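You operate a simulated robot arm through the tools that you are given. There is no shell and no other tool. Be economical: measure what you need, move in short steps, check, and stop when the job is done.

Carry out the task below with a simulated two-armed robot. There is one attempt and no reset: what you move stays moved.

## Task
Wind the old tape off the brass nipple on the cream table, then wind on 3 new turns.
Fine: use the winder on that table; the nipple ends in the white kit tray. Set down upright: brass nipple.

Only the result counts: the job must be done as asked and must still hold three seconds after the hand-in. Knocking over, shifting, dropping, spilling or breaking anything else fails it.

## Robot
Two 7-joint arms with two-finger parallel grippers on one trunk that stands fixed in place. Base frame: the origin is at the foot of the trunk, x ahead of it, y to its left, z up. Readings come in m, degrees, newtons and seconds.
The left shoulder is at [0.05, 0.158, 1.183], the right one opposite. With the tool pointing down near the work surface each hand reaches from about 0.2 to 0.66 m from the base axis, measured 20 degrees to its own side. Payload 3.91 kg a hand.
The tool frame of a hand sits at the grasp point between the pads (the TCP): z along the fingers, y along the line on which they close. The tips reach 0.03 m beyond it. The gripper opens to 0.11 m. The fingers are 0.02 m wide and 0.01 m thick; the gripper's body (0.048 by 0.112 m) begins 0.055 m behind the TCP.
Orientation is that of the tool frame in the base frame, as a unit quaternion [w, x, y, z]. With the fingers straight down and closing along the base's y, the tool's x points along the base's -x, its y along +y and its z along -z.

## Interface
- The arms move only by the tool move_arm. It takes "left_steps", "right_steps" or both (then of equal length, played together; a hand with none holds still); each is one flat list of numbers, 6 for each row, row after row: the shift along the tool's x, y, z in units of 50 mm (1.0 is 50 mm), then the turn, a rotation vector about the tool's x, y, z in units of 5 degrees (1.0 is 5 degrees). In form: [x, y, z, rx, ry, rz, x, y, z, rx, ry, rz, ...]. A call has 1 to 8 rows; each row shifts and turns the commanded pose from where the row before left it, along the tool's axes as they then stand. "left_grip" and "right_grip" are, for a hand that has rows, the finger opening in mm, from 0 to 110, set as the call begins (left out, the last holds). A call with a number of a shift or a turn outside -1 to 1 is refused whole. Rows are played at 5 a second. More than 0.05 m and 8.6 degrees between two rows, or a gripper value outside its range, and nothing of the call is played. A pose out of reach is approached as far as the arm can. The call stops where the force on the tool passes 40 N (or 10 N more than at its start, if that is more) or the arm is blocked; 0.2 s more then pass. Each finger travels about 0.153 m/s and halts on what it meets, pressing with about 33 N; the grip force reading is that of the motor and also rises with nothing between the fingers. The clock runs only during rows and for 0.2 s after the last one: add rows that do not move to give the fingers time. The reply holds the time, the measured pose of the TCP, the force on the tool along the base axes, the opening and the grip force, in the units named above and with some noise, with the torque about the TCP (base axes, N m) and any sound that the robot's microphone picked up.
- Cameras (640 x 400 px; columns grow to the right, rows downward): "scene" is now at [0.1186, -0.0457, 1.3325]; the picture's right is [-0.51, -0.86, 0.00], its down [-0.40, 0.24, -0.88] and it looks along [0.76, -0.45, -0.47] (base axes); focal length 352 px, centre (320, 200). "left" rides on the left gripper at [0.072, -0.017, -0.103] in its tool frame; the picture's right is [0.23, 0.97, 0.00], its down [-0.76, 0.18, -0.62] and it looks along [-0.61, 0.14, 0.78] (tool axes); focal length 222 px, centre (320, 200). "right" rides on the right gripper at [0.072, 0.017, -0.103] in its tool frame; the picture's right is [-0.23, 0.97, 0.00], its down [-0.76, -0.18, -0.62] and it looks along [-0.61, -0.14, 0.78] (tool axes); focal length 222 px, centre (320, 200). There is no depth. A picture from a camera that has moved, and an enlarged one, comes with that camera's place and axes in the base frame and with its lens.
- grab_frame(camera): a new picture of that camera. It takes no simulated time.
- raise_lower(by): slides the trunk up (or, below 0, down) by that many m; the arms and the scene camera ride with it, the base frame stays. It gives what a move gives, with no picture.
- turn_head(pan, tilt): turns the head with the scene camera to pan (to the left, within 80 degrees either way) and tilt (down, from -29 to 69), counted from straight ahead of the robot. It gives what a move gives.
- inspect(camera, box): a new picture of the part [left, top, right, bottom] of that camera's present view, enlarged. It takes no simulated time.
- hand_in(): hands the job in; it is judged then, once.

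Go step by step. Nothing tells you positions but the pictures and the camera data: compare them with the known pose of the tool, close in by small moves and look again before you grip or let go. The budget is 120 turns and 86 pictures, counting those below and the enlarged ones. Unless the task says otherwise, let go and move clear before handing in, and close with one line.

The tools are called after "Request:" as a command line: name --argument value ..., lists and objects as JSON in quotes. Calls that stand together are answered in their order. move_arm: Moves the arms, as the interface text tells. Its arguments: {"type":"object","properties":{"left_steps":{"type":"array"},"left_grip":{"type":"number"},"right_steps":{"type":"array"},"right_grip":{"type":"number"}},"required":[]} The other tools are called the same way: raise_lower (by) slides the trunk up or down; turn_head (pan, tilt) turns the head that bears the scene camera; grab_frame (camera) takes a picture; inspect (camera, box) takes an enlarged picture of a part of a camera's view; hand_in () hands the job in.

At the start:

```text
time_s: 0.0
left_tcp_pos: [0.339, -0.0403, 1.1792]
left_ee_rot: [0.0, -0.002, 1.0, 0.0]
left_wrist_force: [0.0, 0.2, 0.2]
left_torque: [-0.01, 0.04, 0.0]
left_gripper_width: 0.11
left_grip_force: 0.1
right_tcp_pos: [0.23, -0.331, 1.1177]
right_ee_rot: [0.0, 0.0, 1.0, 0.0]
right_wrist_force: [-0.5, 0.5, 0.1]
right_torque: [0.01, -0.03, 0.01]
right_gripper_width: 0.1101
right_grip_force: 0.2
trunk travel left (down, up): [-0.425, 0.057]
head pan, tilt: [-30.6, 27.8]
```

scene: 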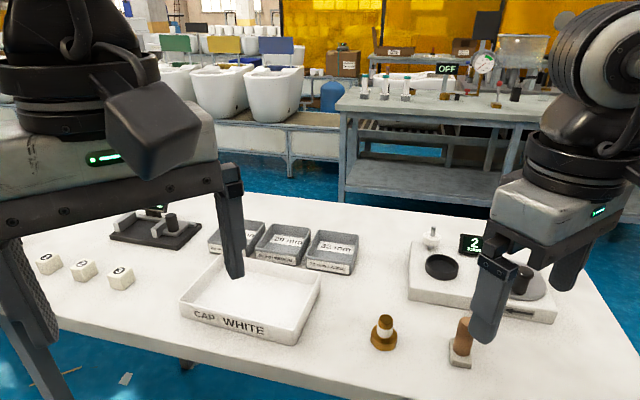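
right: 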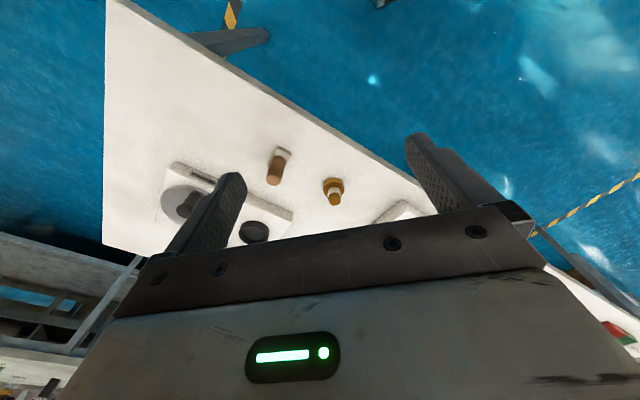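
left: 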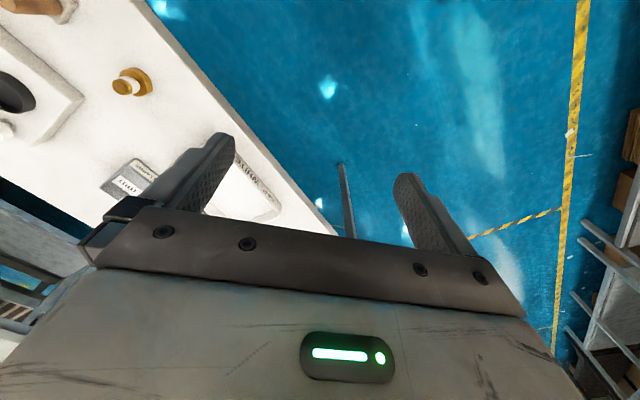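

I see a cream table with a white kit tray, a brass nipple with white tape on it, a wooden post, and a winder with a turntable and display on the right. I'll look closer at these first.

Request:
inspect --camera "scene" --box '[360, 210, 580, 370]'

Request:
inspect --camera "scene" --box '[20, 180, 370, 360]'

```text
2.50 times, centred on (470, 290) of scene
camera zoom: at [0.1186, -0.0457, 1.3325], right [-0.51, -0.86, 0.0], down [-0.4, 0.24, -0.88], along [0.76, -0.45, -0.47], focal length 880 px, centre (-55, -25)
```

zoom: 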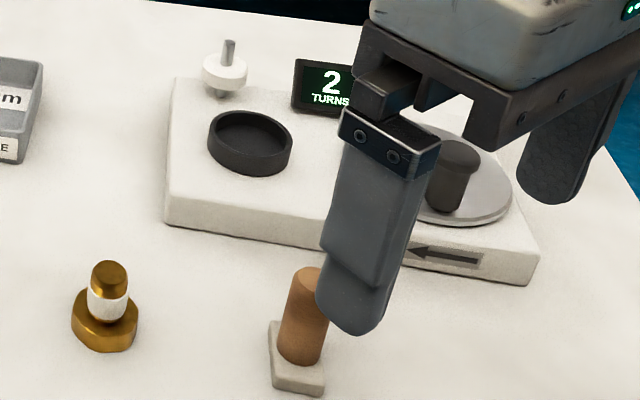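

```text
1.83 times, centred on (195, 270) of scene
camera zoom: at [0.1186, -0.0457, 1.3325], right [-0.51, -0.86, 0.0], down [-0.4, 0.24, -0.88], along [0.76, -0.45, -0.47], focal length 644 px, centre (549, 72)
```

zoom: 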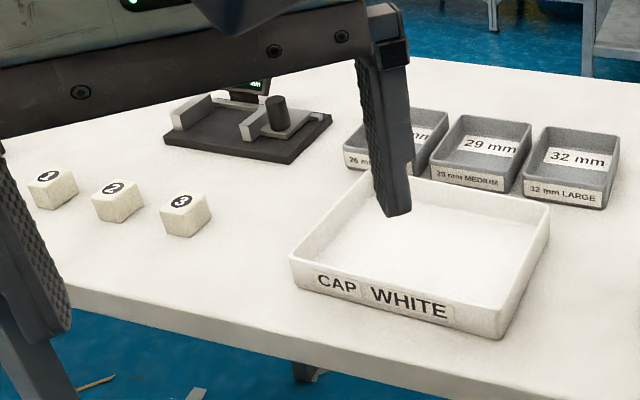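

The right hand hides the winder. The nipple stands at about (0.42, -0.35) with the table top near z 0.86; I'll lift the right hand aside and look again.

Request:
move_arm --right_steps '[1, 0, -1, 0, 0, 0, 1, 0, -1, 0, 0, 0]' --left_steps '[0.5, 1, -0.5, 0, 0, 0, 0.5, 1, -0.5, 0, 0, 0]'

Request:
turn_head --pan -50 --tilt 40

Request:
grab_frame --camera "scene"

```text
refused: row 1 steps farther than a row can; nothing moved
```

```text
time_s: 0.8
left_tcp_pos: [0.3385, -0.0389, 1.1802]
left_ee_rot: [0.0, 0.0, 1.0, -0.001]
left_wrist_force: [0.3, -0.6, 0.0]
left_torque: [0.01, -0.01, -0.02]
left_gripper_width: 0.1099
left_grip_force: 0.0
right_tcp_pos: [0.2304, -0.3316, 1.1189]
right_ee_rot: [0.0, -0.001, 1.0, 0.0]
right_wrist_force: [0.5, 0.1, -0.1]
right_torque: [0.04, 0.01, -0.01]
right_gripper_width: 0.11
right_grip_force: 0.0
trunk travel left (down, up): [-0.425, 0.057]
head pan, tilt: [-50.0, 40.0]
```

```text
80 pictures are left
camera scene: at [0.0948, -0.0643, 1.3137], right [-0.77, -0.64, 0.0], down [-0.41, 0.49, -0.77], along [0.49, -0.59, -0.64], focal length 352 px, centre (320, 200)
```

scene: 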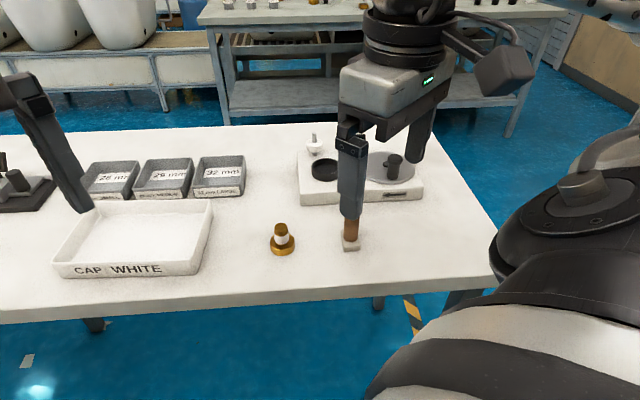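

The hand is still in the way; I'll move it up, back and to the right in single-axis rows.

Request:
move_arm --right_steps '[0, 0, -1, 0, 0, 0, 1, 0, 0, 0, 0, 0, 0, -1, 0, 0, 0, 0, 0, -1, 0, 0, 0, 0, 0, -1, 0, 0, 0, 0]'

Request:
grab_frame --camera "scene"

Request:
grab_frame --camera "right"

```text
time_s: 2.0
left_tcp_pos: [0.3392, -0.0414, 1.1799]
left_ee_rot: [-0.001, 0.0, 1.0, 0.0]
left_wrist_force: [1.0, 0.6, 0.1]
left_torque: [0.02, -0.01, -0.03]
left_gripper_width: 0.1101
left_grip_force: 0.0
right_tcp_pos: [0.1854, -0.4766, 1.1665]
right_ee_rot: [0.0, 0.001, 1.0, 0.0]
right_wrist_force: [0.4, 0.1, 0.1]
right_torque: [-0.05, 0.01, 0.01]
right_gripper_width: 0.1101
right_grip_force: 0.0
right hand out of reach, approached as far as the arm can: row 5
trunk travel left (down, up): [-0.425, 0.057]
head pan, tilt: [-50.0, 40.0]
```

```text
79 pictures are left
camera scene: at [0.0952, -0.0646, 1.3136], right [-0.77, -0.64, 0.0], down [-0.41, 0.49, -0.77], along [0.49, -0.59, -0.64], focal length 352 px, centre (320, 200)
```

scene: 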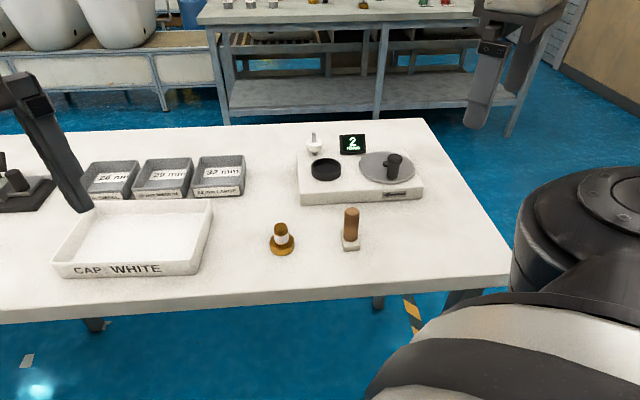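

```text
78 pictures are left
camera right: at [0.1129, -0.4589, 1.2704], right [0.23, 0.97, 0.0], down [0.76, -0.18, 0.62], along [0.61, -0.14, -0.78], focal length 222 px, centre (320, 200)
```

right: 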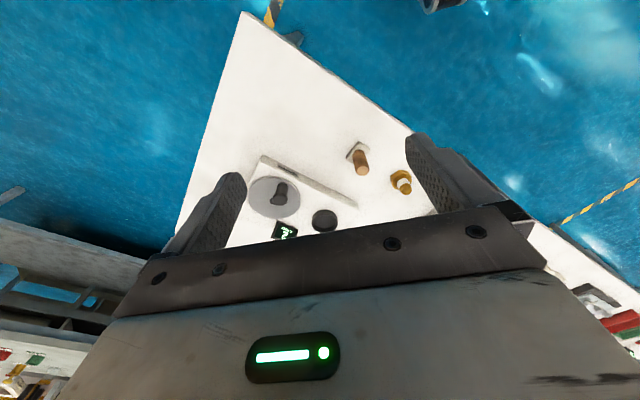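

Request:
inspect --camera "scene" --box '[260, 120, 430, 260]'

Request:
inspect --camera "right" --box '[220, 120, 430, 250]'

Request:
inspect --camera "scene" --box '[380, 185, 420, 205]'

```text
2.86 times, centred on (345, 190) of scene
camera zoom: at [0.0952, -0.0646, 1.3136], right [-0.77, -0.64, 0.0], down [-0.41, 0.49, -0.77], along [0.49, -0.59, -0.64], focal length 1006 px, centre (249, 229)
```

zoom: 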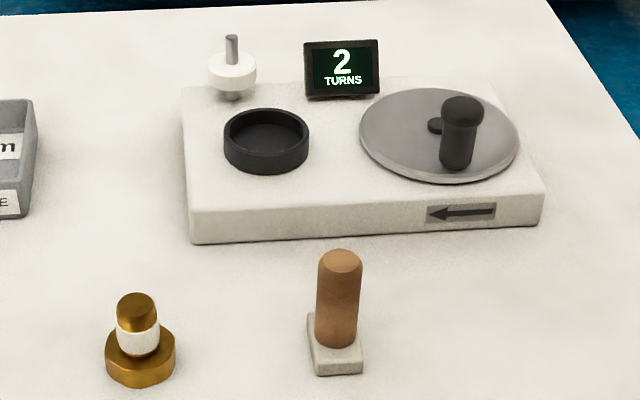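

```text
3.05 times, centred on (325, 185) of right
camera zoom: at [0.1129, -0.4589, 1.2704], right [0.23, 0.97, 0.0], down [0.76, -0.18, 0.62], along [0.61, -0.14, -0.78], focal length 677 px, centre (305, 246)
```

zoom: 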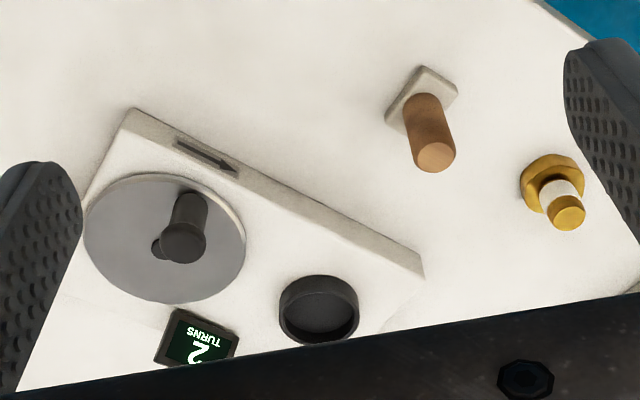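

```text
16.00 times, centred on (400, 195) of scene
camera zoom: at [0.0952, -0.0646, 1.3136], right [-0.77, -0.64, 0.0], down [-0.41, 0.49, -0.77], along [0.49, -0.59, -0.64], focal length 5633 px, centre (-960, 280)
```

zoom: 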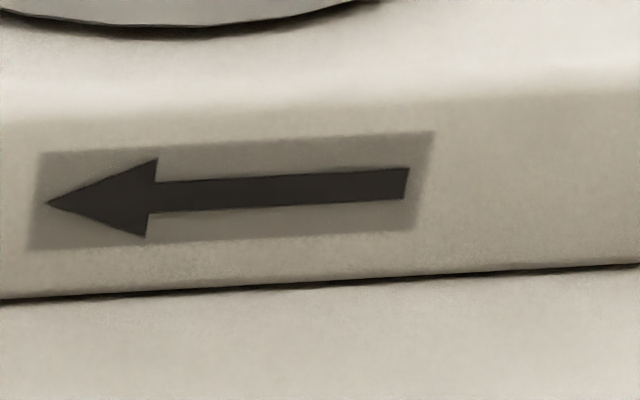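

The winder has a cup for the nipple, a crank disc (hub about (0.383, -0.628, 0.898), knob at radius 0.043), an arrow and a "2 TURNS" display. I'll clear the left arm and bring the right hand above the nipple.

Request:
move_arm --right_steps '[-0.58, 0.325, 0.41, 0, 0, 0, -0.58, 0.325, 0.41, 0, 0, 0, -0.58, 0.325, 0.41, 0, 0, 0, -0.58, 0.325, 0.41, 0, 0, 0, -0.58, 0.325, 0.41, 0, 0, 0, -0.58, 0.325, 0.41, 0, 0, 0, -0.58, 0.325, 0.41, 0, 0, 0, -0.58, 0.325, 0.41, 0, 0, 0]' --left_steps '[0, 1, 0, 0, 0, 0, 0, 1, 0, 0, 0, 0, 0, 1, 0, 0, 0, 0, 0, 1, 0, 0, 0, 0, 0, 0, 0, 0, 0, 0, 0, 0, 0, 0, 0, 0, 0, 0, 0, 0, 0, 0, 0, 0, 0, 0, 0, 0]' --right_grip 60

Request:
grab_frame --camera "right"

Request:
grab_frame --camera "scene"

```text
time_s: 3.8
left_tcp_pos: [0.3393, 0.1613, 1.1816]
left_ee_rot: [0.0, -0.001, 1.0, 0.001]
left_wrist_force: [-1.2, -0.7, -0.5]
left_torque: [-0.03, -0.01, -0.03]
left_gripper_width: 0.1101
left_grip_force: 0.1
right_tcp_pos: [0.4158, -0.3445, 1.0031]
right_ee_rot: [0.0, 0.0, 1.0, -0.002]
right_wrist_force: [0.3, -0.8, -1.1]
right_torque: [0.01, 0.0, -0.03]
right_gripper_width: 0.0598
right_grip_force: 0.1
trunk travel left (down, up): [-0.425, 0.057]
head pan, tilt: [-50.0, 40.0]
```

```text
74 pictures are left
camera right: at [0.3451, -0.3271, 1.1074], right [0.23, 0.97, 0.0], down [0.76, -0.18, 0.62], along [0.61, -0.14, -0.78], focal length 222 px, centre (320, 200)
```

right: 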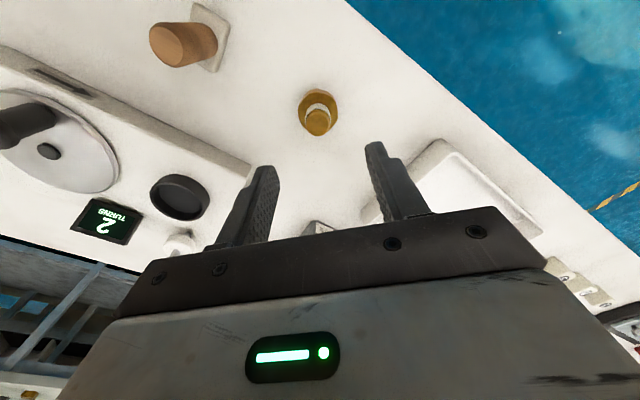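

```text
73 pictures are left
camera scene: at [0.0951, -0.0642, 1.3137], right [-0.77, -0.64, 0.0], down [-0.41, 0.49, -0.77], along [0.49, -0.59, -0.64], focal length 352 px, centre (320, 200)
```

scene: 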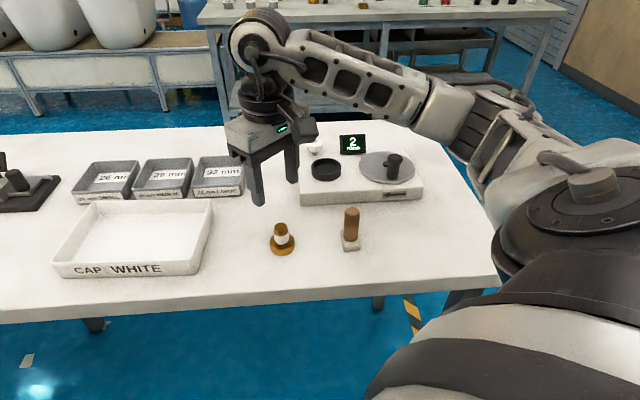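

The nipple is at about (0.412, -0.344), standing 0.052 m tall with its top near z 0.911. I'll align and descend so that only the brass tip is taken, and check before closing.

Request:
move_arm --right_steps '[0.08, 0, 0.5, 0, 0, 0, 0, 0, 0.5, 0, 0, 0, 0, 0, 0.6, 0, 0, 0]'

Request:
inspect --camera "scene" --box '[220, 170, 340, 270]'

Request:
grab_frame --camera "right"

```text
time_s: 4.6
left_tcp_pos: [0.338, 0.1604, 1.1819]
left_ee_rot: [0.0, 0.0, 1.0, 0.0]
left_wrist_force: [-0.5, 0.6, 0.0]
left_torque: [-0.01, -0.01, -0.01]
left_gripper_width: 0.1101
left_grip_force: 0.1
right_tcp_pos: [0.413, -0.345, 0.9236]
right_ee_rot: [0.0, 0.0, 1.0, 0.0]
right_wrist_force: [1.0, -0.2, 0.8]
right_torque: [0.0, 0.0, -0.04]
right_gripper_width: 0.0598
right_grip_force: 0.0
trunk travel left (down, up): [-0.425, 0.057]
head pan, tilt: [-50.0, 40.0]
```

```text
4.00 times, centred on (280, 220) of scene
camera zoom: at [0.0948, -0.0645, 1.3137], right [-0.77, -0.64, 0.0], down [-0.41, 0.49, -0.77], along [0.49, -0.59, -0.64], focal length 1408 px, centre (480, 120)
```

zoom: 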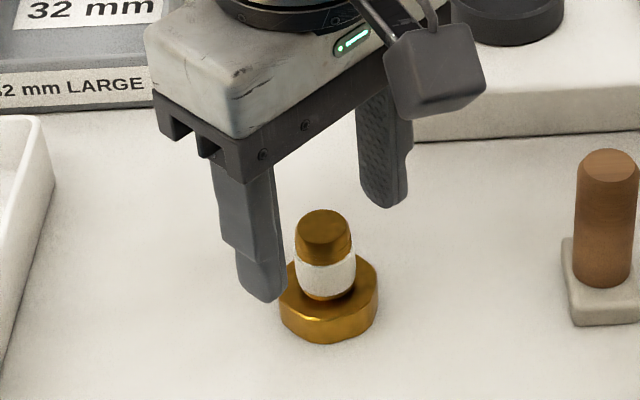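

```text
71 pictures are left
camera right: at [0.3416, -0.3279, 1.027], right [0.23, 0.97, 0.0], down [0.76, -0.18, 0.62], along [0.61, -0.14, -0.78], focal length 222 px, centre (320, 200)
```

right: 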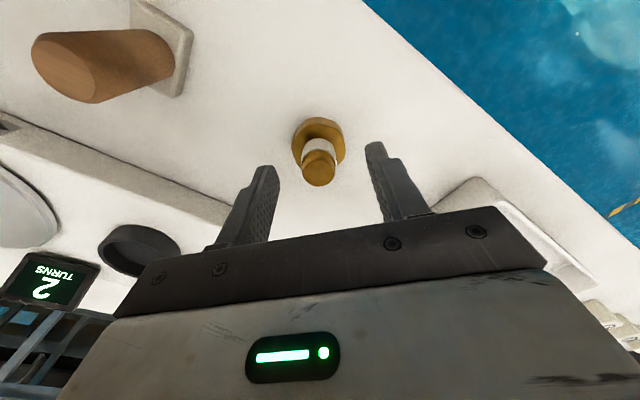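

The fingers straddle the brass tip properly, with the tips at about the tape's upper edge. I'll close and lift.

Request:
move_arm --right_steps '[0, 0, -0.02, 0, 0, 0, 0, 0, 0, 0, 0, 0, 0, 0, 0, 0, 0, 0]' --right_grip 5

Request:
inspect --camera "scene" --box '[220, 170, 340, 270]'

```text
time_s: 5.4
left_tcp_pos: [0.3394, 0.1623, 1.1806]
left_ee_rot: [0.0, 0.0, 1.0, -0.001]
left_wrist_force: [-0.6, -0.9, 0.7]
left_torque: [0.02, 0.03, 0.01]
left_gripper_width: 0.1105
left_grip_force: 0.0
right_tcp_pos: [0.4121, -0.3444, 0.9247]
right_ee_rot: [0.0, 0.0, 1.0, -0.001]
right_wrist_force: [0.4, -0.1, -1.1]
right_torque: [-0.01, 0.02, -0.04]
right_gripper_width: 0.0219
right_grip_force: 33.2
trunk travel left (down, up): [-0.425, 0.057]
head pan, tilt: [-50.0, 40.0]
```

```text
4.00 times, centred on (280, 220) of scene
camera zoom: at [0.0948, -0.0644, 1.3137], right [-0.77, -0.64, 0.0], down [-0.41, 0.49, -0.77], along [0.49, -0.59, -0.64], focal length 1408 px, centre (480, 120)
```

zoom: 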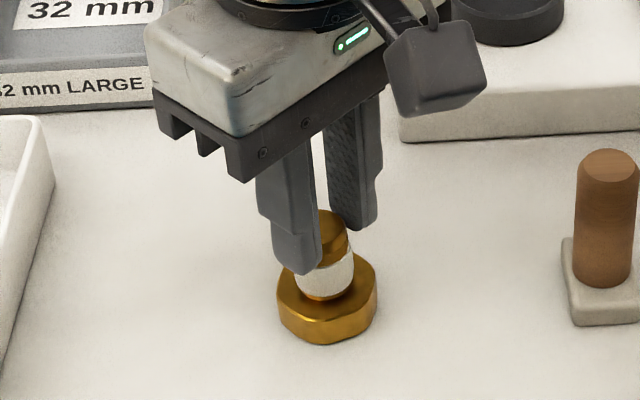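

Gripped (22 mm). I'll lift about 0.1 m and carry it above the cup.

Request:
move_arm --right_steps '[0, 0, -0.9, 0, 0, 0, 0, 0, -0.9, 0, 0, 0, -0.15, -0.82, 0, 0, 0, 0, -0.2, -0.82, 0, 0, 0, 0, -0.2, -0.82, 0, 0, 0, 0, -0.2, -0.82, 0, 0, 0, 0, 0, 0, 0, 0, 0, 0]'

Request:
grab_frame --camera "right"

Request:
grab_frame --camera "scene"

Request:
inspect --camera "scene" --box '[280, 90, 430, 215]'

```text
time_s: 7.0
left_tcp_pos: [0.3393, 0.1593, 1.1826]
left_ee_rot: [-0.001, 0.0, 1.0, 0.0]
left_wrist_force: [-0.2, 0.5, -0.1]
left_torque: [0.0, 0.03, -0.04]
left_gripper_width: 0.1102
left_grip_force: 0.1
right_tcp_pos: [0.4423, -0.4777, 1.0142]
right_ee_rot: [0.0, 0.0, 1.0, 0.0]
right_wrist_force: [-1.3, -2.1, -1.5]
right_torque: [0.01, 0.02, 0.02]
right_gripper_width: 0.0219
right_grip_force: 32.8
right hand out of reach, approached as far as the arm can: row 6
trunk travel left (down, up): [-0.425, 0.057]
head pan, tilt: [-50.0, 40.0]
```

```text
69 pictures are left
camera right: at [0.3713, -0.4616, 1.1178], right [0.23, 0.97, 0.0], down [0.76, -0.18, 0.62], along [0.61, -0.14, -0.78], focal length 222 px, centre (320, 200)
```

right: 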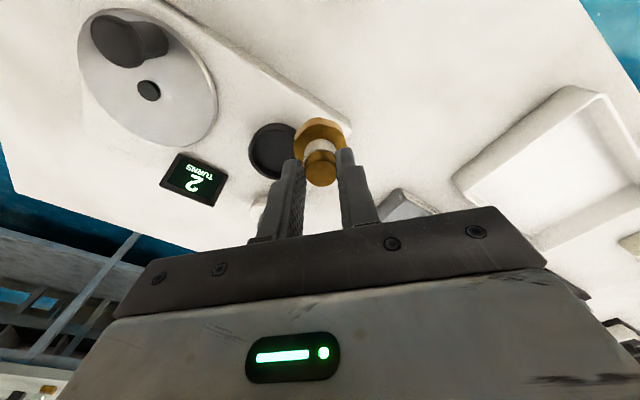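

```text
68 pictures are left
camera scene: at [0.0949, -0.0645, 1.3137], right [-0.77, -0.64, 0.0], down [-0.41, 0.49, -0.77], along [0.49, -0.59, -0.64], focal length 352 px, centre (320, 200)
```

scene: 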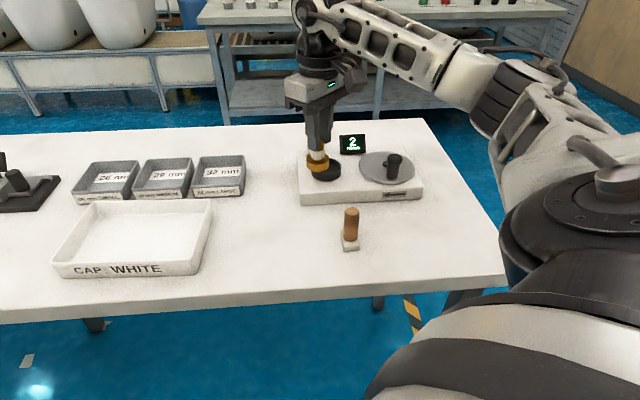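

```text
3.20 times, centred on (355, 152) of scene
camera zoom: at [0.0949, -0.0645, 1.3137], right [-0.77, -0.64, 0.0], down [-0.41, 0.49, -0.77], along [0.49, -0.59, -0.64], focal length 1127 px, centre (208, 352)
```

zoom: 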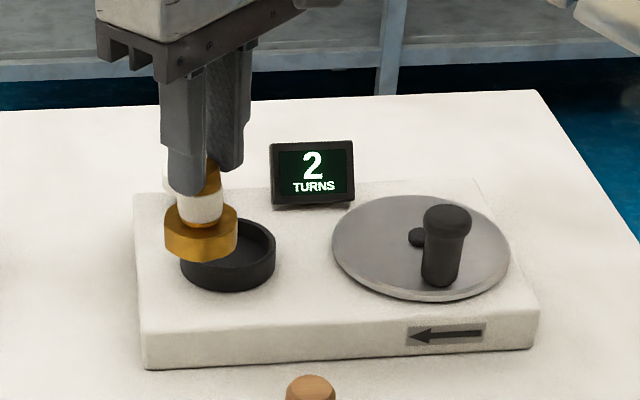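

The arm runs out of reach at this height with the tool vertical. Raising the trunk should bring the shoulder level with the wrist and give more reach.

Request:
raise_lower --by 0.056

Request:
move_arm --right_steps '[0, 0, 0.5, 0, 0, 0, 0, 0, 0.6, 0, 0, 0, -0.07, -0.3, 0, 0, 0, 0, -0.07, -0.3, 0, 0, 0, 0]'

```text
time_s: 8.0
left_tcp_pos: [0.3393, 0.1606, 1.2376]
left_ee_rot: [0.0, -0.001, 1.0, 0.0]
left_wrist_force: [0.1, 0.7, 0.5]
left_torque: [0.01, 0.03, 0.02]
left_gripper_width: 0.11
left_grip_force: 0.0
right_tcp_pos: [0.4432, -0.4785, 1.0703]
right_ee_rot: [0.0, 0.0, 1.0, 0.0]
right_wrist_force: [0.3, -0.1, -0.3]
right_torque: [-0.01, 0.0, -0.01]
right_gripper_width: 0.0216
right_grip_force: 33.1
trunk travel left (down, up): [-0.481, 0.001]
head pan, tilt: [-50.0, 40.0]
```

```text
time_s: 9.0
left_tcp_pos: [0.3402, 0.16, 1.2375]
left_ee_rot: [0.001, 0.001, 1.0, 0.0]
left_wrist_force: [-0.9, -0.5, -0.2]
left_torque: [-0.01, -0.03, 0.01]
left_gripper_width: 0.11
left_grip_force: 0.1
right_tcp_pos: [0.4424, -0.4787, 1.0148]
right_ee_rot: [0.0, 0.0, 1.0, 0.0]
right_wrist_force: [0.0, -0.4, -1.0]
right_torque: [-0.01, 0.0, -0.01]
right_gripper_width: 0.0221
right_grip_force: 33.1
right hand out of reach, approached as far as the arm can: row 3, 4
trunk travel left (down, up): [-0.481, 0.001]
head pan, tilt: [-50.0, 40.0]
```

It is blocked at the same y regardless of height, so this looks like a wrist joint limit rather than reach. I'll yaw the tool 30° clockwise (also aligning with the winder) and try again.

Request:
move_arm --right_steps '[0, 0, 0, 0, 0, 1, 0, 0, 0, 0, 0, 1, 0, 0, 0, 0, 0, 1, 0, 0, 0, 0, 0, 1, 0, 0, 0, 0, 0, 1, 0, 0, 0, 0, 0, 1]'

```text
time_s: 10.4
left_tcp_pos: [0.3394, 0.1601, 1.237]
left_ee_rot: [-0.001, 0.0, 1.0, 0.0]
left_wrist_force: [0.1, -0.2, 0.2]
left_torque: [-0.02, 0.04, -0.02]
left_gripper_width: 0.1097
left_grip_force: 0.1
right_tcp_pos: [0.4426, -0.478, 1.0152]
right_ee_rot: [-0.001, 0.259, 0.966, 0.0]
right_wrist_force: [-0.1, 0.2, -0.6]
right_torque: [-0.01, 0.03, 0.01]
right_gripper_width: 0.0218
right_grip_force: 32.7
trunk travel left (down, up): [-0.481, 0.001]
head pan, tilt: [-50.0, 40.0]
```

Yaw worked. Now I shift by base (+0.007, -0.031) toward the cup.

Request:
move_arm --right_steps '[-0.22, -0.23, 0, 0, 0, 0, -0.22, -0.23, 0, 0, 0, 0]'

Request:
grab_frame --camera "right"

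Request:
inspect --camera "scene" --box '[280, 110, 430, 235]'

```text
time_s: 11.0
left_tcp_pos: [0.3388, 0.1602, 1.2355]
left_ee_rot: [0.0, -0.001, 1.0, 0.0]
left_wrist_force: [0.1, 0.5, -0.2]
left_torque: [0.03, 0.01, -0.02]
left_gripper_width: 0.1095
left_grip_force: 0.1
right_tcp_pos: [0.4503, -0.5096, 1.0142]
right_ee_rot: [0.0, 0.258, 0.966, 0.0]
right_wrist_force: [0.0, 0.4, -0.3]
right_torque: [0.03, -0.03, -0.02]
right_gripper_width: 0.0217
right_grip_force: 33.2
trunk travel left (down, up): [-0.481, 0.001]
head pan, tilt: [-50.0, 40.0]
```

```text
66 pictures are left
camera right: at [0.3967, -0.4584, 1.118], right [0.68, 0.73, 0.0], down [0.57, -0.54, 0.62], along [0.45, -0.43, -0.78], focal length 222 px, centre (320, 200)
```

right: 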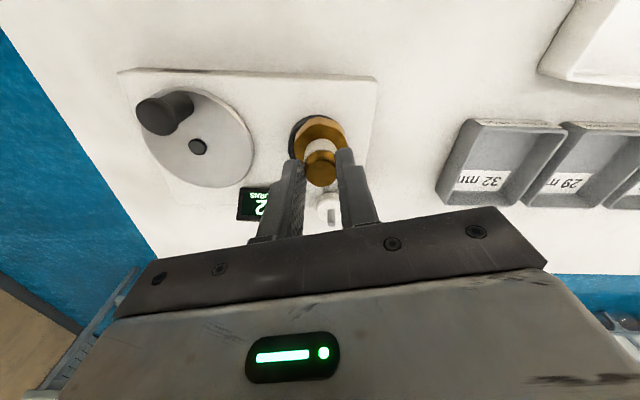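

```text
3.20 times, centred on (355, 172) of scene
camera zoom: at [0.0949, -0.0645, 1.3697], right [-0.77, -0.64, 0.0], down [-0.41, 0.49, -0.77], along [0.49, -0.59, -0.64], focal length 1127 px, centre (208, 288)
```

zoom: 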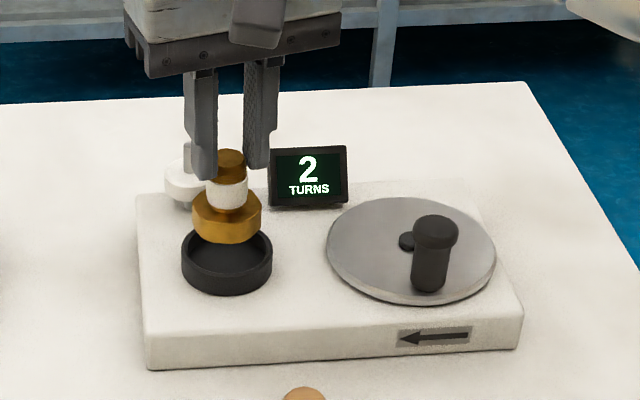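

Triangulating from both cameras, the cup centre is at about (0.465, -0.529) with its rim at z 0.906. I'll shift there and descend to just above the rim, then check.

Request:
move_arm --right_steps '[-0.455, -0.19, 0, 0, 0, 0, 0, 0, 0.5, 0, 0, 0, 0, 0, 0.2, 0, 0, 0]'

Request:
inspect --camera "right" --box '[240, 80, 400, 180]'

Request:
inspect --camera "scene" --box '[300, 140, 396, 200]'

```text
time_s: 11.8
left_tcp_pos: [0.3393, 0.1608, 1.2366]
left_ee_rot: [0.0, -0.001, 1.0, 0.0]
left_wrist_force: [0.0, 0.3, 0.5]
left_torque: [-0.01, 0.0, 0.04]
left_gripper_width: 0.1101
left_grip_force: 0.1
right_tcp_pos: [0.4658, -0.5279, 0.9788]
right_ee_rot: [0.0, 0.258, 0.966, -0.001]
right_wrist_force: [-0.5, -0.3, -0.9]
right_torque: [0.02, 0.02, -0.05]
right_gripper_width: 0.0215
right_grip_force: 32.8
trunk travel left (down, up): [-0.481, 0.001]
head pan, tilt: [-50.0, 40.0]
```

```text
4.00 times, centred on (320, 130) of right
camera zoom: at [0.4123, -0.4777, 1.0823], right [0.68, 0.73, 0.0], down [0.57, -0.53, 0.62], along [0.46, -0.43, -0.78], focal length 888 px, centre (320, 480)
```

zoom: 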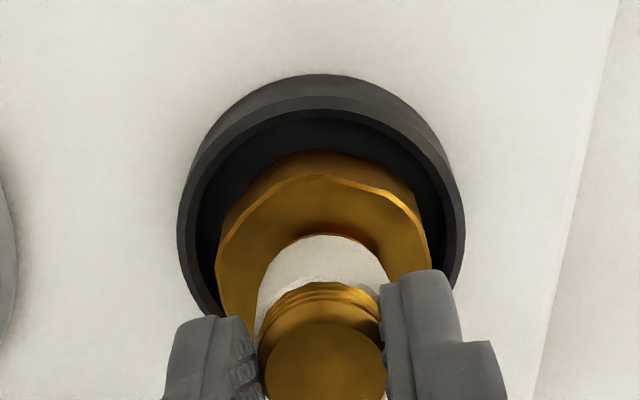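

```text
6.67 times, centred on (348, 170) of scene
camera zoom: at [0.0949, -0.0644, 1.3697], right [-0.77, -0.64, 0.0], down [-0.41, 0.49, -0.77], along [0.49, -0.59, -0.64], focal length 2347 px, centre (133, 400)
```

zoom: 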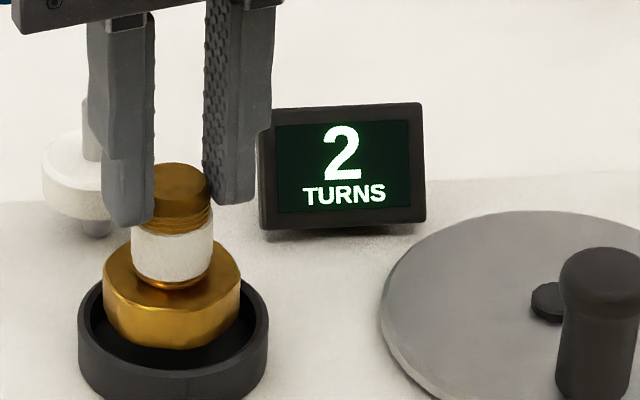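

Well centred in both views. I lower in small steps until it touches the cup floor.

Request:
move_arm --right_steps '[0, 0, 0.15, 0, 0, 0, 0, 0, 0.1, 0, 0, 0, 0, 0, 0.05, 0, 0, 0]'

Request:
inspect --camera "scene" --box '[300, 140, 396, 200]'

```text
time_s: 12.6
left_tcp_pos: [0.3381, 0.1601, 1.2367]
left_ee_rot: [0.0, 0.0, 1.0, 0.0]
left_wrist_force: [-0.3, -1.0, 0.1]
left_torque: [-0.01, 0.0, -0.02]
left_gripper_width: 0.11
left_grip_force: 0.1
right_tcp_pos: [0.4666, -0.5287, 0.9641]
right_ee_rot: [0.0, 0.259, 0.966, 0.0]
right_wrist_force: [0.1, -0.4, -1.1]
right_torque: [0.02, 0.0, 0.02]
right_gripper_width: 0.0218
right_grip_force: 32.8
trunk travel left (down, up): [-0.481, 0.001]
head pan, tilt: [-50.0, 40.0]
```

```text
6.67 times, centred on (348, 170) of scene
camera zoom: at [0.0949, -0.0644, 1.3697], right [-0.77, -0.64, 0.0], down [-0.41, 0.49, -0.77], along [0.49, -0.59, -0.64], focal length 2347 px, centre (133, 400)
```

zoom: 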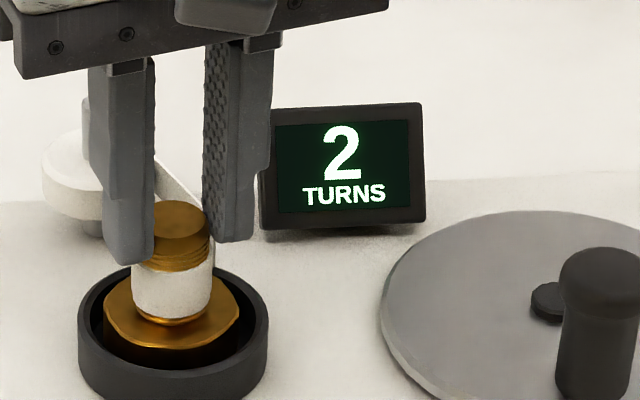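

The nipple is in the cup, and a tape strand to the spool has appeared. I'll keep lowering gently until contact shows.

Request:
move_arm --right_steps '[0, 0, 0.04, 0, 0, 0, 0, 0, 0.04, 0, 0, 0]'

```text
time_s: 13.2
left_tcp_pos: [0.3387, 0.1614, 1.2371]
left_ee_rot: [0.0, -0.001, 1.0, 0.0]
left_wrist_force: [0.1, -0.4, -0.4]
left_torque: [-0.02, -0.01, -0.04]
left_gripper_width: 0.11
left_grip_force: 0.1
right_tcp_pos: [0.465, -0.5273, 0.9636]
right_ee_rot: [0.002, 0.258, 0.966, 0.001]
right_wrist_force: [-0.9, -0.6, 10.1]
right_torque: [0.0, 0.15, -0.02]
right_gripper_width: 0.0217
right_grip_force: 33.1
trunk travel left (down, up): [-0.481, 0.001]
head pan, tilt: [-50.0, 40.0]
```

Contact with the cup floor (10 N). I back off slightly, open the fingers modestly, and rise straight up.

Request:
move_arm --right_steps '[0, 0, -0.06, 0, 0, 0]'

Request:
move_arm --right_steps '[0, 0, 0, 0, 0, 0, 0, 0, 0, 0, 0, 0, 0, 0, -0.5, 0, 0, 0, 0, 0, -0.7, 0, 0, 0]' --right_grip 50

Request:
inspect --camera "scene" --box '[300, 130, 428, 210]'

Request:
grab_frame --camera "right"

```text
time_s: 13.6
left_tcp_pos: [0.3392, 0.1611, 1.2379]
left_ee_rot: [0.001, 0.0, 1.0, 0.0]
left_wrist_force: [0.6, -0.2, 0.3]
left_torque: [-0.03, -0.03, 0.03]
left_gripper_width: 0.1101
left_grip_force: 0.0
right_tcp_pos: [0.4653, -0.5282, 0.9631]
right_ee_rot: [0.0, 0.259, 0.966, 0.0]
right_wrist_force: [0.9, 0.2, -0.5]
right_torque: [-0.01, -0.1, -0.02]
right_gripper_width: 0.0215
right_grip_force: 32.6
trunk travel left (down, up): [-0.481, 0.001]
head pan, tilt: [-50.0, 40.0]
```

```text
time_s: 14.6
left_tcp_pos: [0.3392, 0.1606, 1.238]
left_ee_rot: [0.0, 0.001, 1.0, -0.001]
left_wrist_force: [-0.6, 0.4, -0.7]
left_torque: [0.0, 0.01, -0.03]
left_gripper_width: 0.1102
left_grip_force: 0.1
right_tcp_pos: [0.4649, -0.5282, 1.0249]
right_ee_rot: [0.0, 0.259, 0.966, 0.0]
right_wrist_force: [-0.1, 0.3, 0.9]
right_torque: [0.03, 0.01, 0.04]
right_gripper_width: 0.0498
right_grip_force: 0.0
trunk travel left (down, up): [-0.481, 0.001]
head pan, tilt: [-50.0, 40.0]
```

```text
5.00 times, centred on (364, 170) of scene
camera zoom: at [0.0946, -0.0641, 1.3697], right [-0.77, -0.64, 0.0], down [-0.41, 0.49, -0.77], along [0.49, -0.59, -0.64], focal length 1760 px, centre (100, 350)
```

zoom: 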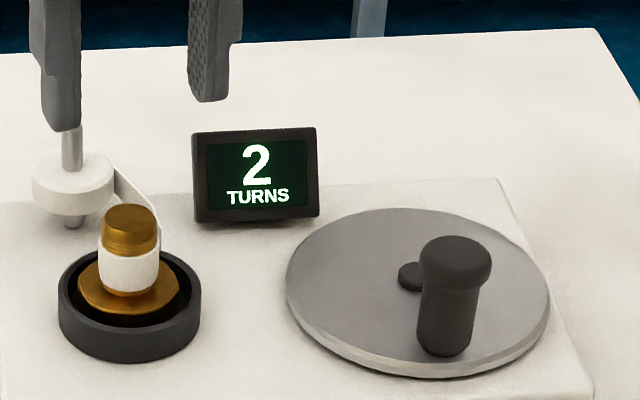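

```text
60 pictures are left
camera right: at [0.4122, -0.4775, 1.1281], right [0.68, 0.73, 0.0], down [0.57, -0.53, 0.62], along [0.45, -0.43, -0.78], focal length 222 px, centre (320, 200)
```

right: 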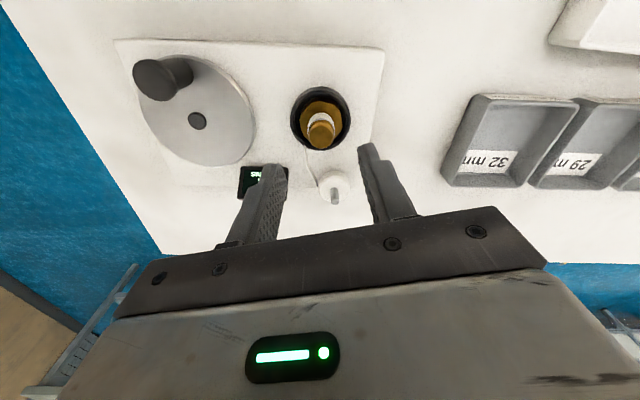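

Nipple is seated in the cup and the tape is connected. Hub is at (0.3825, -0.626), knob at about (0.349, -0.597). I'll move over the knob and check the view.

Request:
move_arm --right_steps '[0.44, -0.78, 0, 0, 0, 0, 0.44, -0.78, 0, 0, 0, 0, 0.44, -0.79, 0, 0, 0, 0, 0, 0, 0.4, 0, 0, 0]'

Request:
grab_frame --camera "right"

Request:
inspect --camera "scene" --box '[300, 130, 428, 210]'

```text
time_s: 15.6
left_tcp_pos: [0.3396, 0.1597, 1.2364]
left_ee_rot: [0.0, 0.0, 1.0, 0.001]
left_wrist_force: [-0.1, -0.5, -0.3]
left_torque: [-0.02, 0.01, 0.01]
left_gripper_width: 0.11
left_grip_force: 0.1
right_tcp_pos: [0.3487, -0.5977, 1.0028]
right_ee_rot: [0.001, 0.259, 0.966, 0.002]
right_wrist_force: [0.0, -1.2, 0.5]
right_torque: [-0.02, 0.0, -0.02]
right_gripper_width: 0.0502
right_grip_force: 0.0
trunk travel left (down, up): [-0.481, 0.001]
head pan, tilt: [-50.0, 40.0]
```

```text
59 pictures are left
camera right: at [0.2962, -0.5466, 1.1069], right [0.68, 0.73, 0.0], down [0.57, -0.54, 0.62], along [0.46, -0.43, -0.78], focal length 222 px, centre (320, 200)
```

right: 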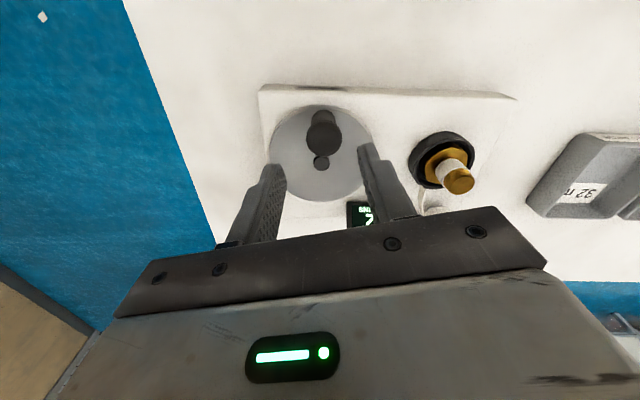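

```text
5.00 times, centred on (364, 170) of scene
camera zoom: at [0.0953, -0.0646, 1.3696], right [-0.77, -0.64, 0.0], down [-0.41, 0.49, -0.77], along [0.49, -0.59, -0.64], focal length 1760 px, centre (100, 350)
```

zoom: 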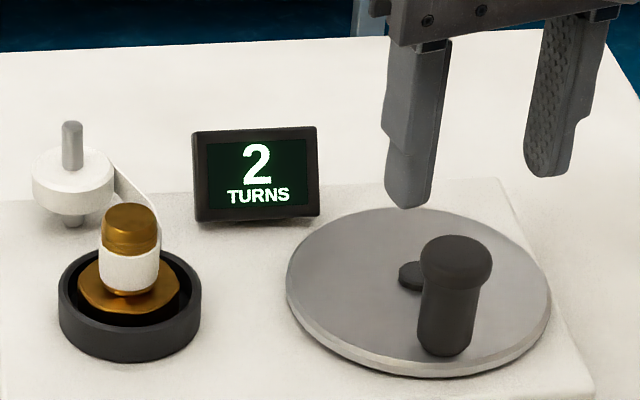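

The hand is over the knob. Before gripping I rehearse the crank circle in the air (half turn counter-clockwise and the other half) to verify reach.

Request:
inspect --camera "right" --box '[240, 70, 400, 220]'

Request:
move_arm --right_steps '[-0.001, -0.346, 0, 0, 0, 0, -0.134, -0.319, 0, 0, 0, 0, -0.246, -0.244, 0, 0, 0, 0, -0.32, -0.131, 0, 0, 0, 0, -0.346, 0.001, 0, 0, 0, 0, -0.319, 0.134, 0, 0, 0, 0, -0.244, 0.246, 0, 0, 0, 0, -0.131, 0.32, 0, 0, 0, 0]'

Request:
move_arm --right_steps '[0.001, 0.346, 0, 0, 0, 0, 0.134, 0.319, 0, 0, 0, 0, 0.246, 0.244, 0, 0, 0, 0, 0.32, 0.131, 0, 0, 0, 0, 0.346, -0.001, 0, 0, 0, 0, 0.319, -0.134, 0, 0, 0, 0, 0.244, -0.246, 0, 0, 0, 0, 0.131, -0.32, 0, 0, 0, 0]'

```text
2.67 times, centred on (320, 145) of right
camera zoom: at [0.2962, -0.5466, 1.1069], right [0.68, 0.73, 0.0], down [0.57, -0.54, 0.62], along [0.46, -0.43, -0.78], focal length 592 px, centre (320, 347)
```

zoom: 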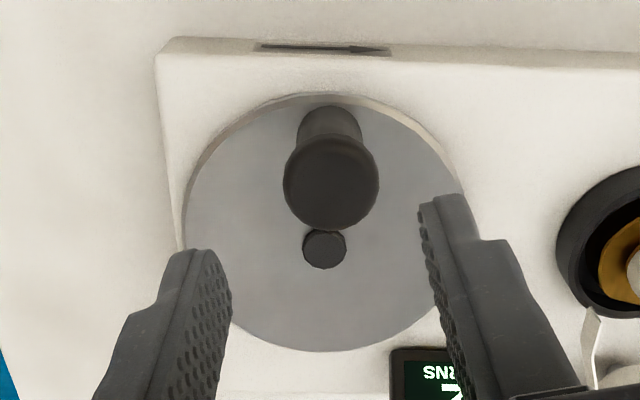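

```text
time_s: 17.4
left_tcp_pos: [0.3389, 0.1591, 1.2369]
left_ee_rot: [0.0, 0.0, 1.0, 0.0]
left_wrist_force: [0.2, 0.5, 0.3]
left_torque: [0.0, 0.03, 0.01]
left_gripper_width: 0.1102
left_grip_force: 0.1
right_tcp_pos: [0.41, -0.6252, 1.0043]
right_ee_rot: [0.0, 0.259, 0.966, 0.001]
right_wrist_force: [-0.1, -0.1, 0.1]
right_torque: [0.02, -0.02, -0.01]
right_gripper_width: 0.0502
right_grip_force: 0.1
right hand out of reach, approached as far as the arm can: row 4, 5, 6
trunk travel left (down, up): [-0.481, 0.001]
head pan, tilt: [-50.0, 40.0]
```

```text
time_s: 19.2
left_tcp_pos: [0.3384, 0.1613, 1.238]
left_ee_rot: [0.0, 0.0, 1.0, 0.0]
left_wrist_force: [1.0, -0.7, -0.6]
left_torque: [-0.02, 0.01, 0.0]
left_gripper_width: 0.11
left_grip_force: 0.2
right_tcp_pos: [0.3431, -0.5675, 1.0052]
right_ee_rot: [0.0, 0.259, 0.966, 0.001]
right_wrist_force: [0.2, 0.6, 0.0]
right_torque: [-0.04, 0.04, -0.02]
right_gripper_width: 0.05
right_grip_force: 0.0
trunk travel left (down, up): [-0.481, 0.001]
head pan, tilt: [-50.0, 40.0]
```

With this yaw the far side of the crank circle is out of reach. I'll yaw 13° further (aligning the fingers with the display face for clearance) and test the farthest point again.

Request:
move_arm --right_steps '[0, 0, 0, 0, 0, 1, 0, 0, 0, 0, 0, 1, 0, 0, 0, 0, 0, 0.6, -0.753, -0.105, 0, 0, 0, 0, -0.753, -0.105, 0, 0, 0, 0, -0.753, -0.105, 0, 0, 0, 0]'

```text
time_s: 20.6
left_tcp_pos: [0.3385, 0.1605, 1.2366]
left_ee_rot: [-0.001, -0.001, 1.0, 0.0]
left_wrist_force: [-0.6, 0.0, -0.1]
left_torque: [0.03, 0.0, 0.01]
left_gripper_width: 0.11
left_grip_force: 0.0
right_tcp_pos: [0.4149, -0.6551, 1.0063]
right_ee_rot: [0.0, 0.365, 0.931, -0.001]
right_wrist_force: [0.6, -0.4, -0.4]
right_torque: [-0.01, -0.02, -0.02]
right_gripper_width: 0.05
right_grip_force: 0.0
trunk travel left (down, up): [-0.481, 0.001]
head pan, tilt: [-50.0, 40.0]
```

Reached with a vertical tool, so no tilt is needed. I look from here to verify hub, knob and display positions.

Request:
grab_frame --camera "right"

Request:
inspect --camera "right" --box '[220, 60, 420, 220]'

```text
56 pictures are left
camera right: at [0.3753, -0.5932, 1.1087], right [0.83, 0.56, 0.0], down [0.44, -0.65, 0.62], along [0.35, -0.52, -0.78], focal length 222 px, centre (320, 200)
```

right: 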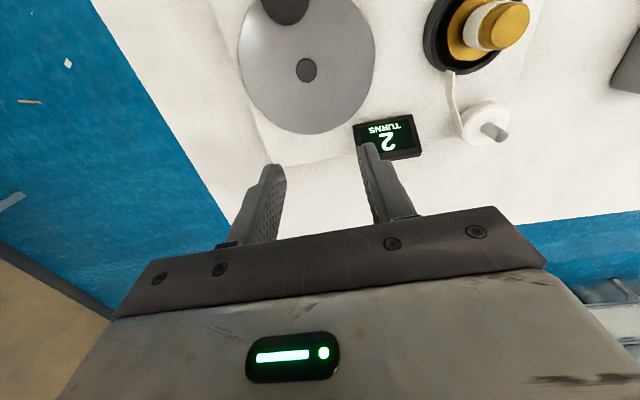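

```text
2.50 times, centred on (320, 140) of right
camera zoom: at [0.3753, -0.5932, 1.1087], right [0.83, 0.56, 0.0], down [0.44, -0.65, 0.62], along [0.35, -0.52, -0.78], focal length 555 px, centre (320, 350)
```

zoom: 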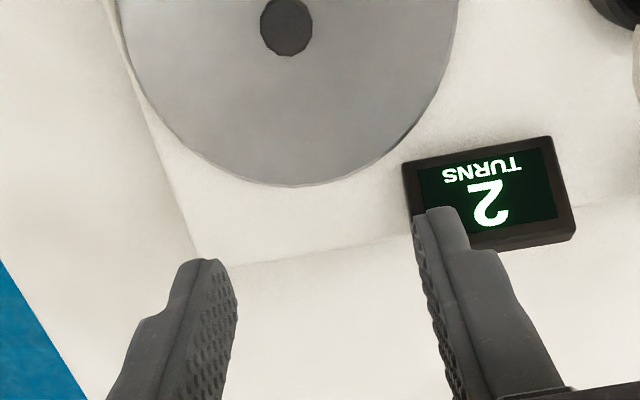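

Hub confirmed at (0.3825, -0.6255); the knob lies along the tool x from it at about (0.351, -0.596). I go back over the knob, and lower to grip height with fingers open.

Request:
move_arm --right_steps '[0.874, 0, 0, 0, 0, 0, 0.874, 0, 0, 0, 0, 0, 0, 0, 0, 0, 0, 0, 0, 0, 0.6, 0, 0, 0]'

Request:
inspect --camera "right" --box '[220, 80, 420, 220]'

Request:
inspect --camera "scene" --box '[300, 130, 428, 210]'

```text
time_s: 21.6
left_tcp_pos: [0.3381, 0.1594, 1.2375]
left_ee_rot: [0.0, 0.0, 1.0, 0.0]
left_wrist_force: [1.3, 0.8, 0.4]
left_torque: [-0.01, 0.02, 0.03]
left_gripper_width: 0.1101
left_grip_force: 0.1
right_tcp_pos: [0.3501, -0.5955, 0.9743]
right_ee_rot: [0.0, 0.367, 0.93, 0.0]
right_wrist_force: [0.0, 0.9, 0.0]
right_torque: [0.0, 0.02, -0.02]
right_gripper_width: 0.05
right_grip_force: 0.0
trunk travel left (down, up): [-0.481, 0.001]
head pan, tilt: [-50.0, 40.0]
```

```text
2.86 times, centred on (320, 150) of right
camera zoom: at [0.3101, -0.5343, 1.0781], right [0.83, 0.56, 0.0], down [0.44, -0.65, 0.62], along [0.35, -0.52, -0.78], focal length 635 px, centre (320, 343)
```

zoom: 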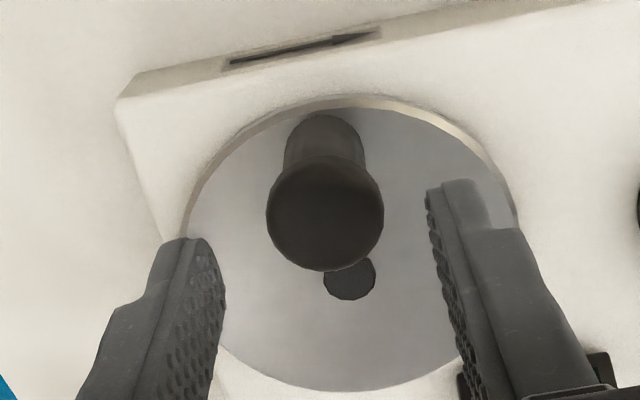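

```text
5.00 times, centred on (364, 170) of scene
camera zoom: at [0.0949, -0.0646, 1.3697], right [-0.77, -0.64, 0.0], down [-0.41, 0.49, -0.77], along [0.49, -0.59, -0.64], focal length 1760 px, centre (100, 350)
```

zoom: 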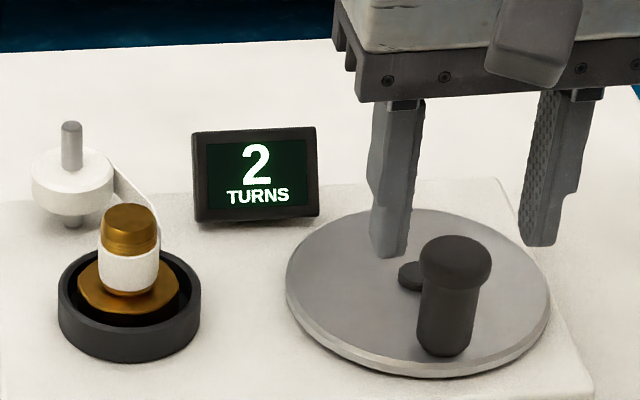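

The knob axis is at about (0.351, -0.595), top near z 0.937, centred between the fingers. I lower to TCP z≈0.937 and close.

Request:
move_arm --right_steps '[0, 0, 0.37, 0, 0, 0, 0, 0, 0.37, 0, 0, 0]'

Request:
move_arm --right_steps '[0, 0, 0, 0, 0, 0, 0, 0, 0, 0, 0, 0]' --right_grip 15

Request:
inspect --camera "scene" --box '[300, 130, 428, 210]'

```text
time_s: 22.2
left_tcp_pos: [0.3387, 0.1607, 1.2371]
left_ee_rot: [0.0, 0.0, 1.0, 0.0]
left_wrist_force: [-0.1, 1.0, 0.2]
left_torque: [-0.04, 0.0, 0.02]
left_gripper_width: 0.11
left_grip_force: 0.1
right_tcp_pos: [0.3511, -0.5961, 0.9373]
right_ee_rot: [0.001, 0.366, 0.931, 0.0]
right_wrist_force: [0.2, -0.4, 0.1]
right_torque: [-0.01, 0.02, -0.01]
right_gripper_width: 0.0499
right_grip_force: 0.0
trunk travel left (down, up): [-0.481, 0.001]
head pan, tilt: [-50.0, 40.0]
```

```text
time_s: 22.8
left_tcp_pos: [0.3395, 0.1609, 1.2376]
left_ee_rot: [0.0, 0.0, 1.0, 0.0]
left_wrist_force: [1.1, -0.1, -0.5]
left_torque: [-0.02, 0.0, 0.0]
left_gripper_width: 0.1101
left_grip_force: 0.2
right_tcp_pos: [0.3508, -0.5956, 0.9382]
right_ee_rot: [0.0, 0.367, 0.93, 0.0]
right_wrist_force: [-0.7, -0.2, -0.9]
right_torque: [-0.23, -0.06, -0.02]
right_gripper_width: 0.0285
right_grip_force: 44.5
trunk travel left (down, up): [-0.481, 0.001]
head pan, tilt: [-50.0, 40.0]
```

```text
5.00 times, centred on (364, 170) of scene
camera zoom: at [0.0947, -0.0643, 1.3697], right [-0.77, -0.64, 0.0], down [-0.41, 0.49, -0.77], along [0.49, -0.59, -0.64], focal length 1760 px, centre (100, 350)
```

zoom: 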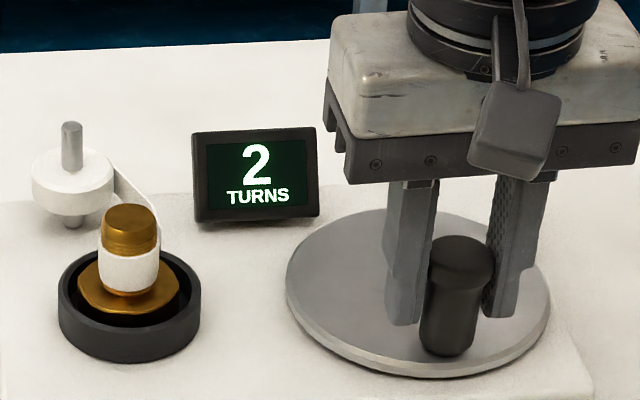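

Gripped (28.5 mm). I turn a first quarter counter-clockwise (against the arrow, i.e. winding off) and check the reaction.

Request:
move_arm --right_steps '[-0.067, -0.3368, 0, 0, 0, 0, -0.1908, -0.2855, 0, 0, 0, 0, -0.2855, -0.1908, 0, 0, 0, 0, -0.3368, -0.067, 0, 0, 0, 0]'

Request:
inspect --camera "scene" --box '[300, 130, 428, 210]'

```text
time_s: 23.8
left_tcp_pos: [0.3383, 0.1585, 1.2378]
left_ee_rot: [0.0, 0.0, 1.0, 0.0]
left_wrist_force: [0.6, -0.5, -0.7]
left_torque: [-0.05, 0.01, -0.03]
left_gripper_width: 0.1101
left_grip_force: 0.0
right_tcp_pos: [0.3538, -0.6599, 0.9379]
right_ee_rot: [0.0, 0.368, 0.93, -0.001]
right_wrist_force: [-3.7, -4.0, -2.1]
right_torque: [0.57, 0.95, 0.01]
right_gripper_width: 0.0287
right_grip_force: 45.3
trunk travel left (down, up): [-0.481, 0.001]
head pan, tilt: [-50.0, 40.0]
```

```text
5.00 times, centred on (364, 170) of scene
camera zoom: at [0.0947, -0.0652, 1.3697], right [-0.77, -0.64, 0.0], down [-0.41, 0.49, -0.77], along [0.49, -0.59, -0.64], focal length 1760 px, centre (100, 350)
```

zoom: 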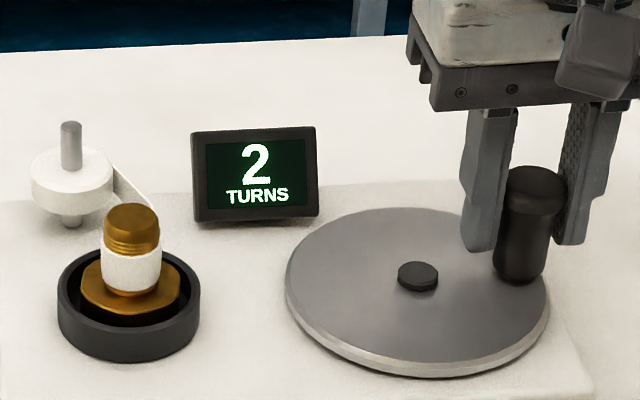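

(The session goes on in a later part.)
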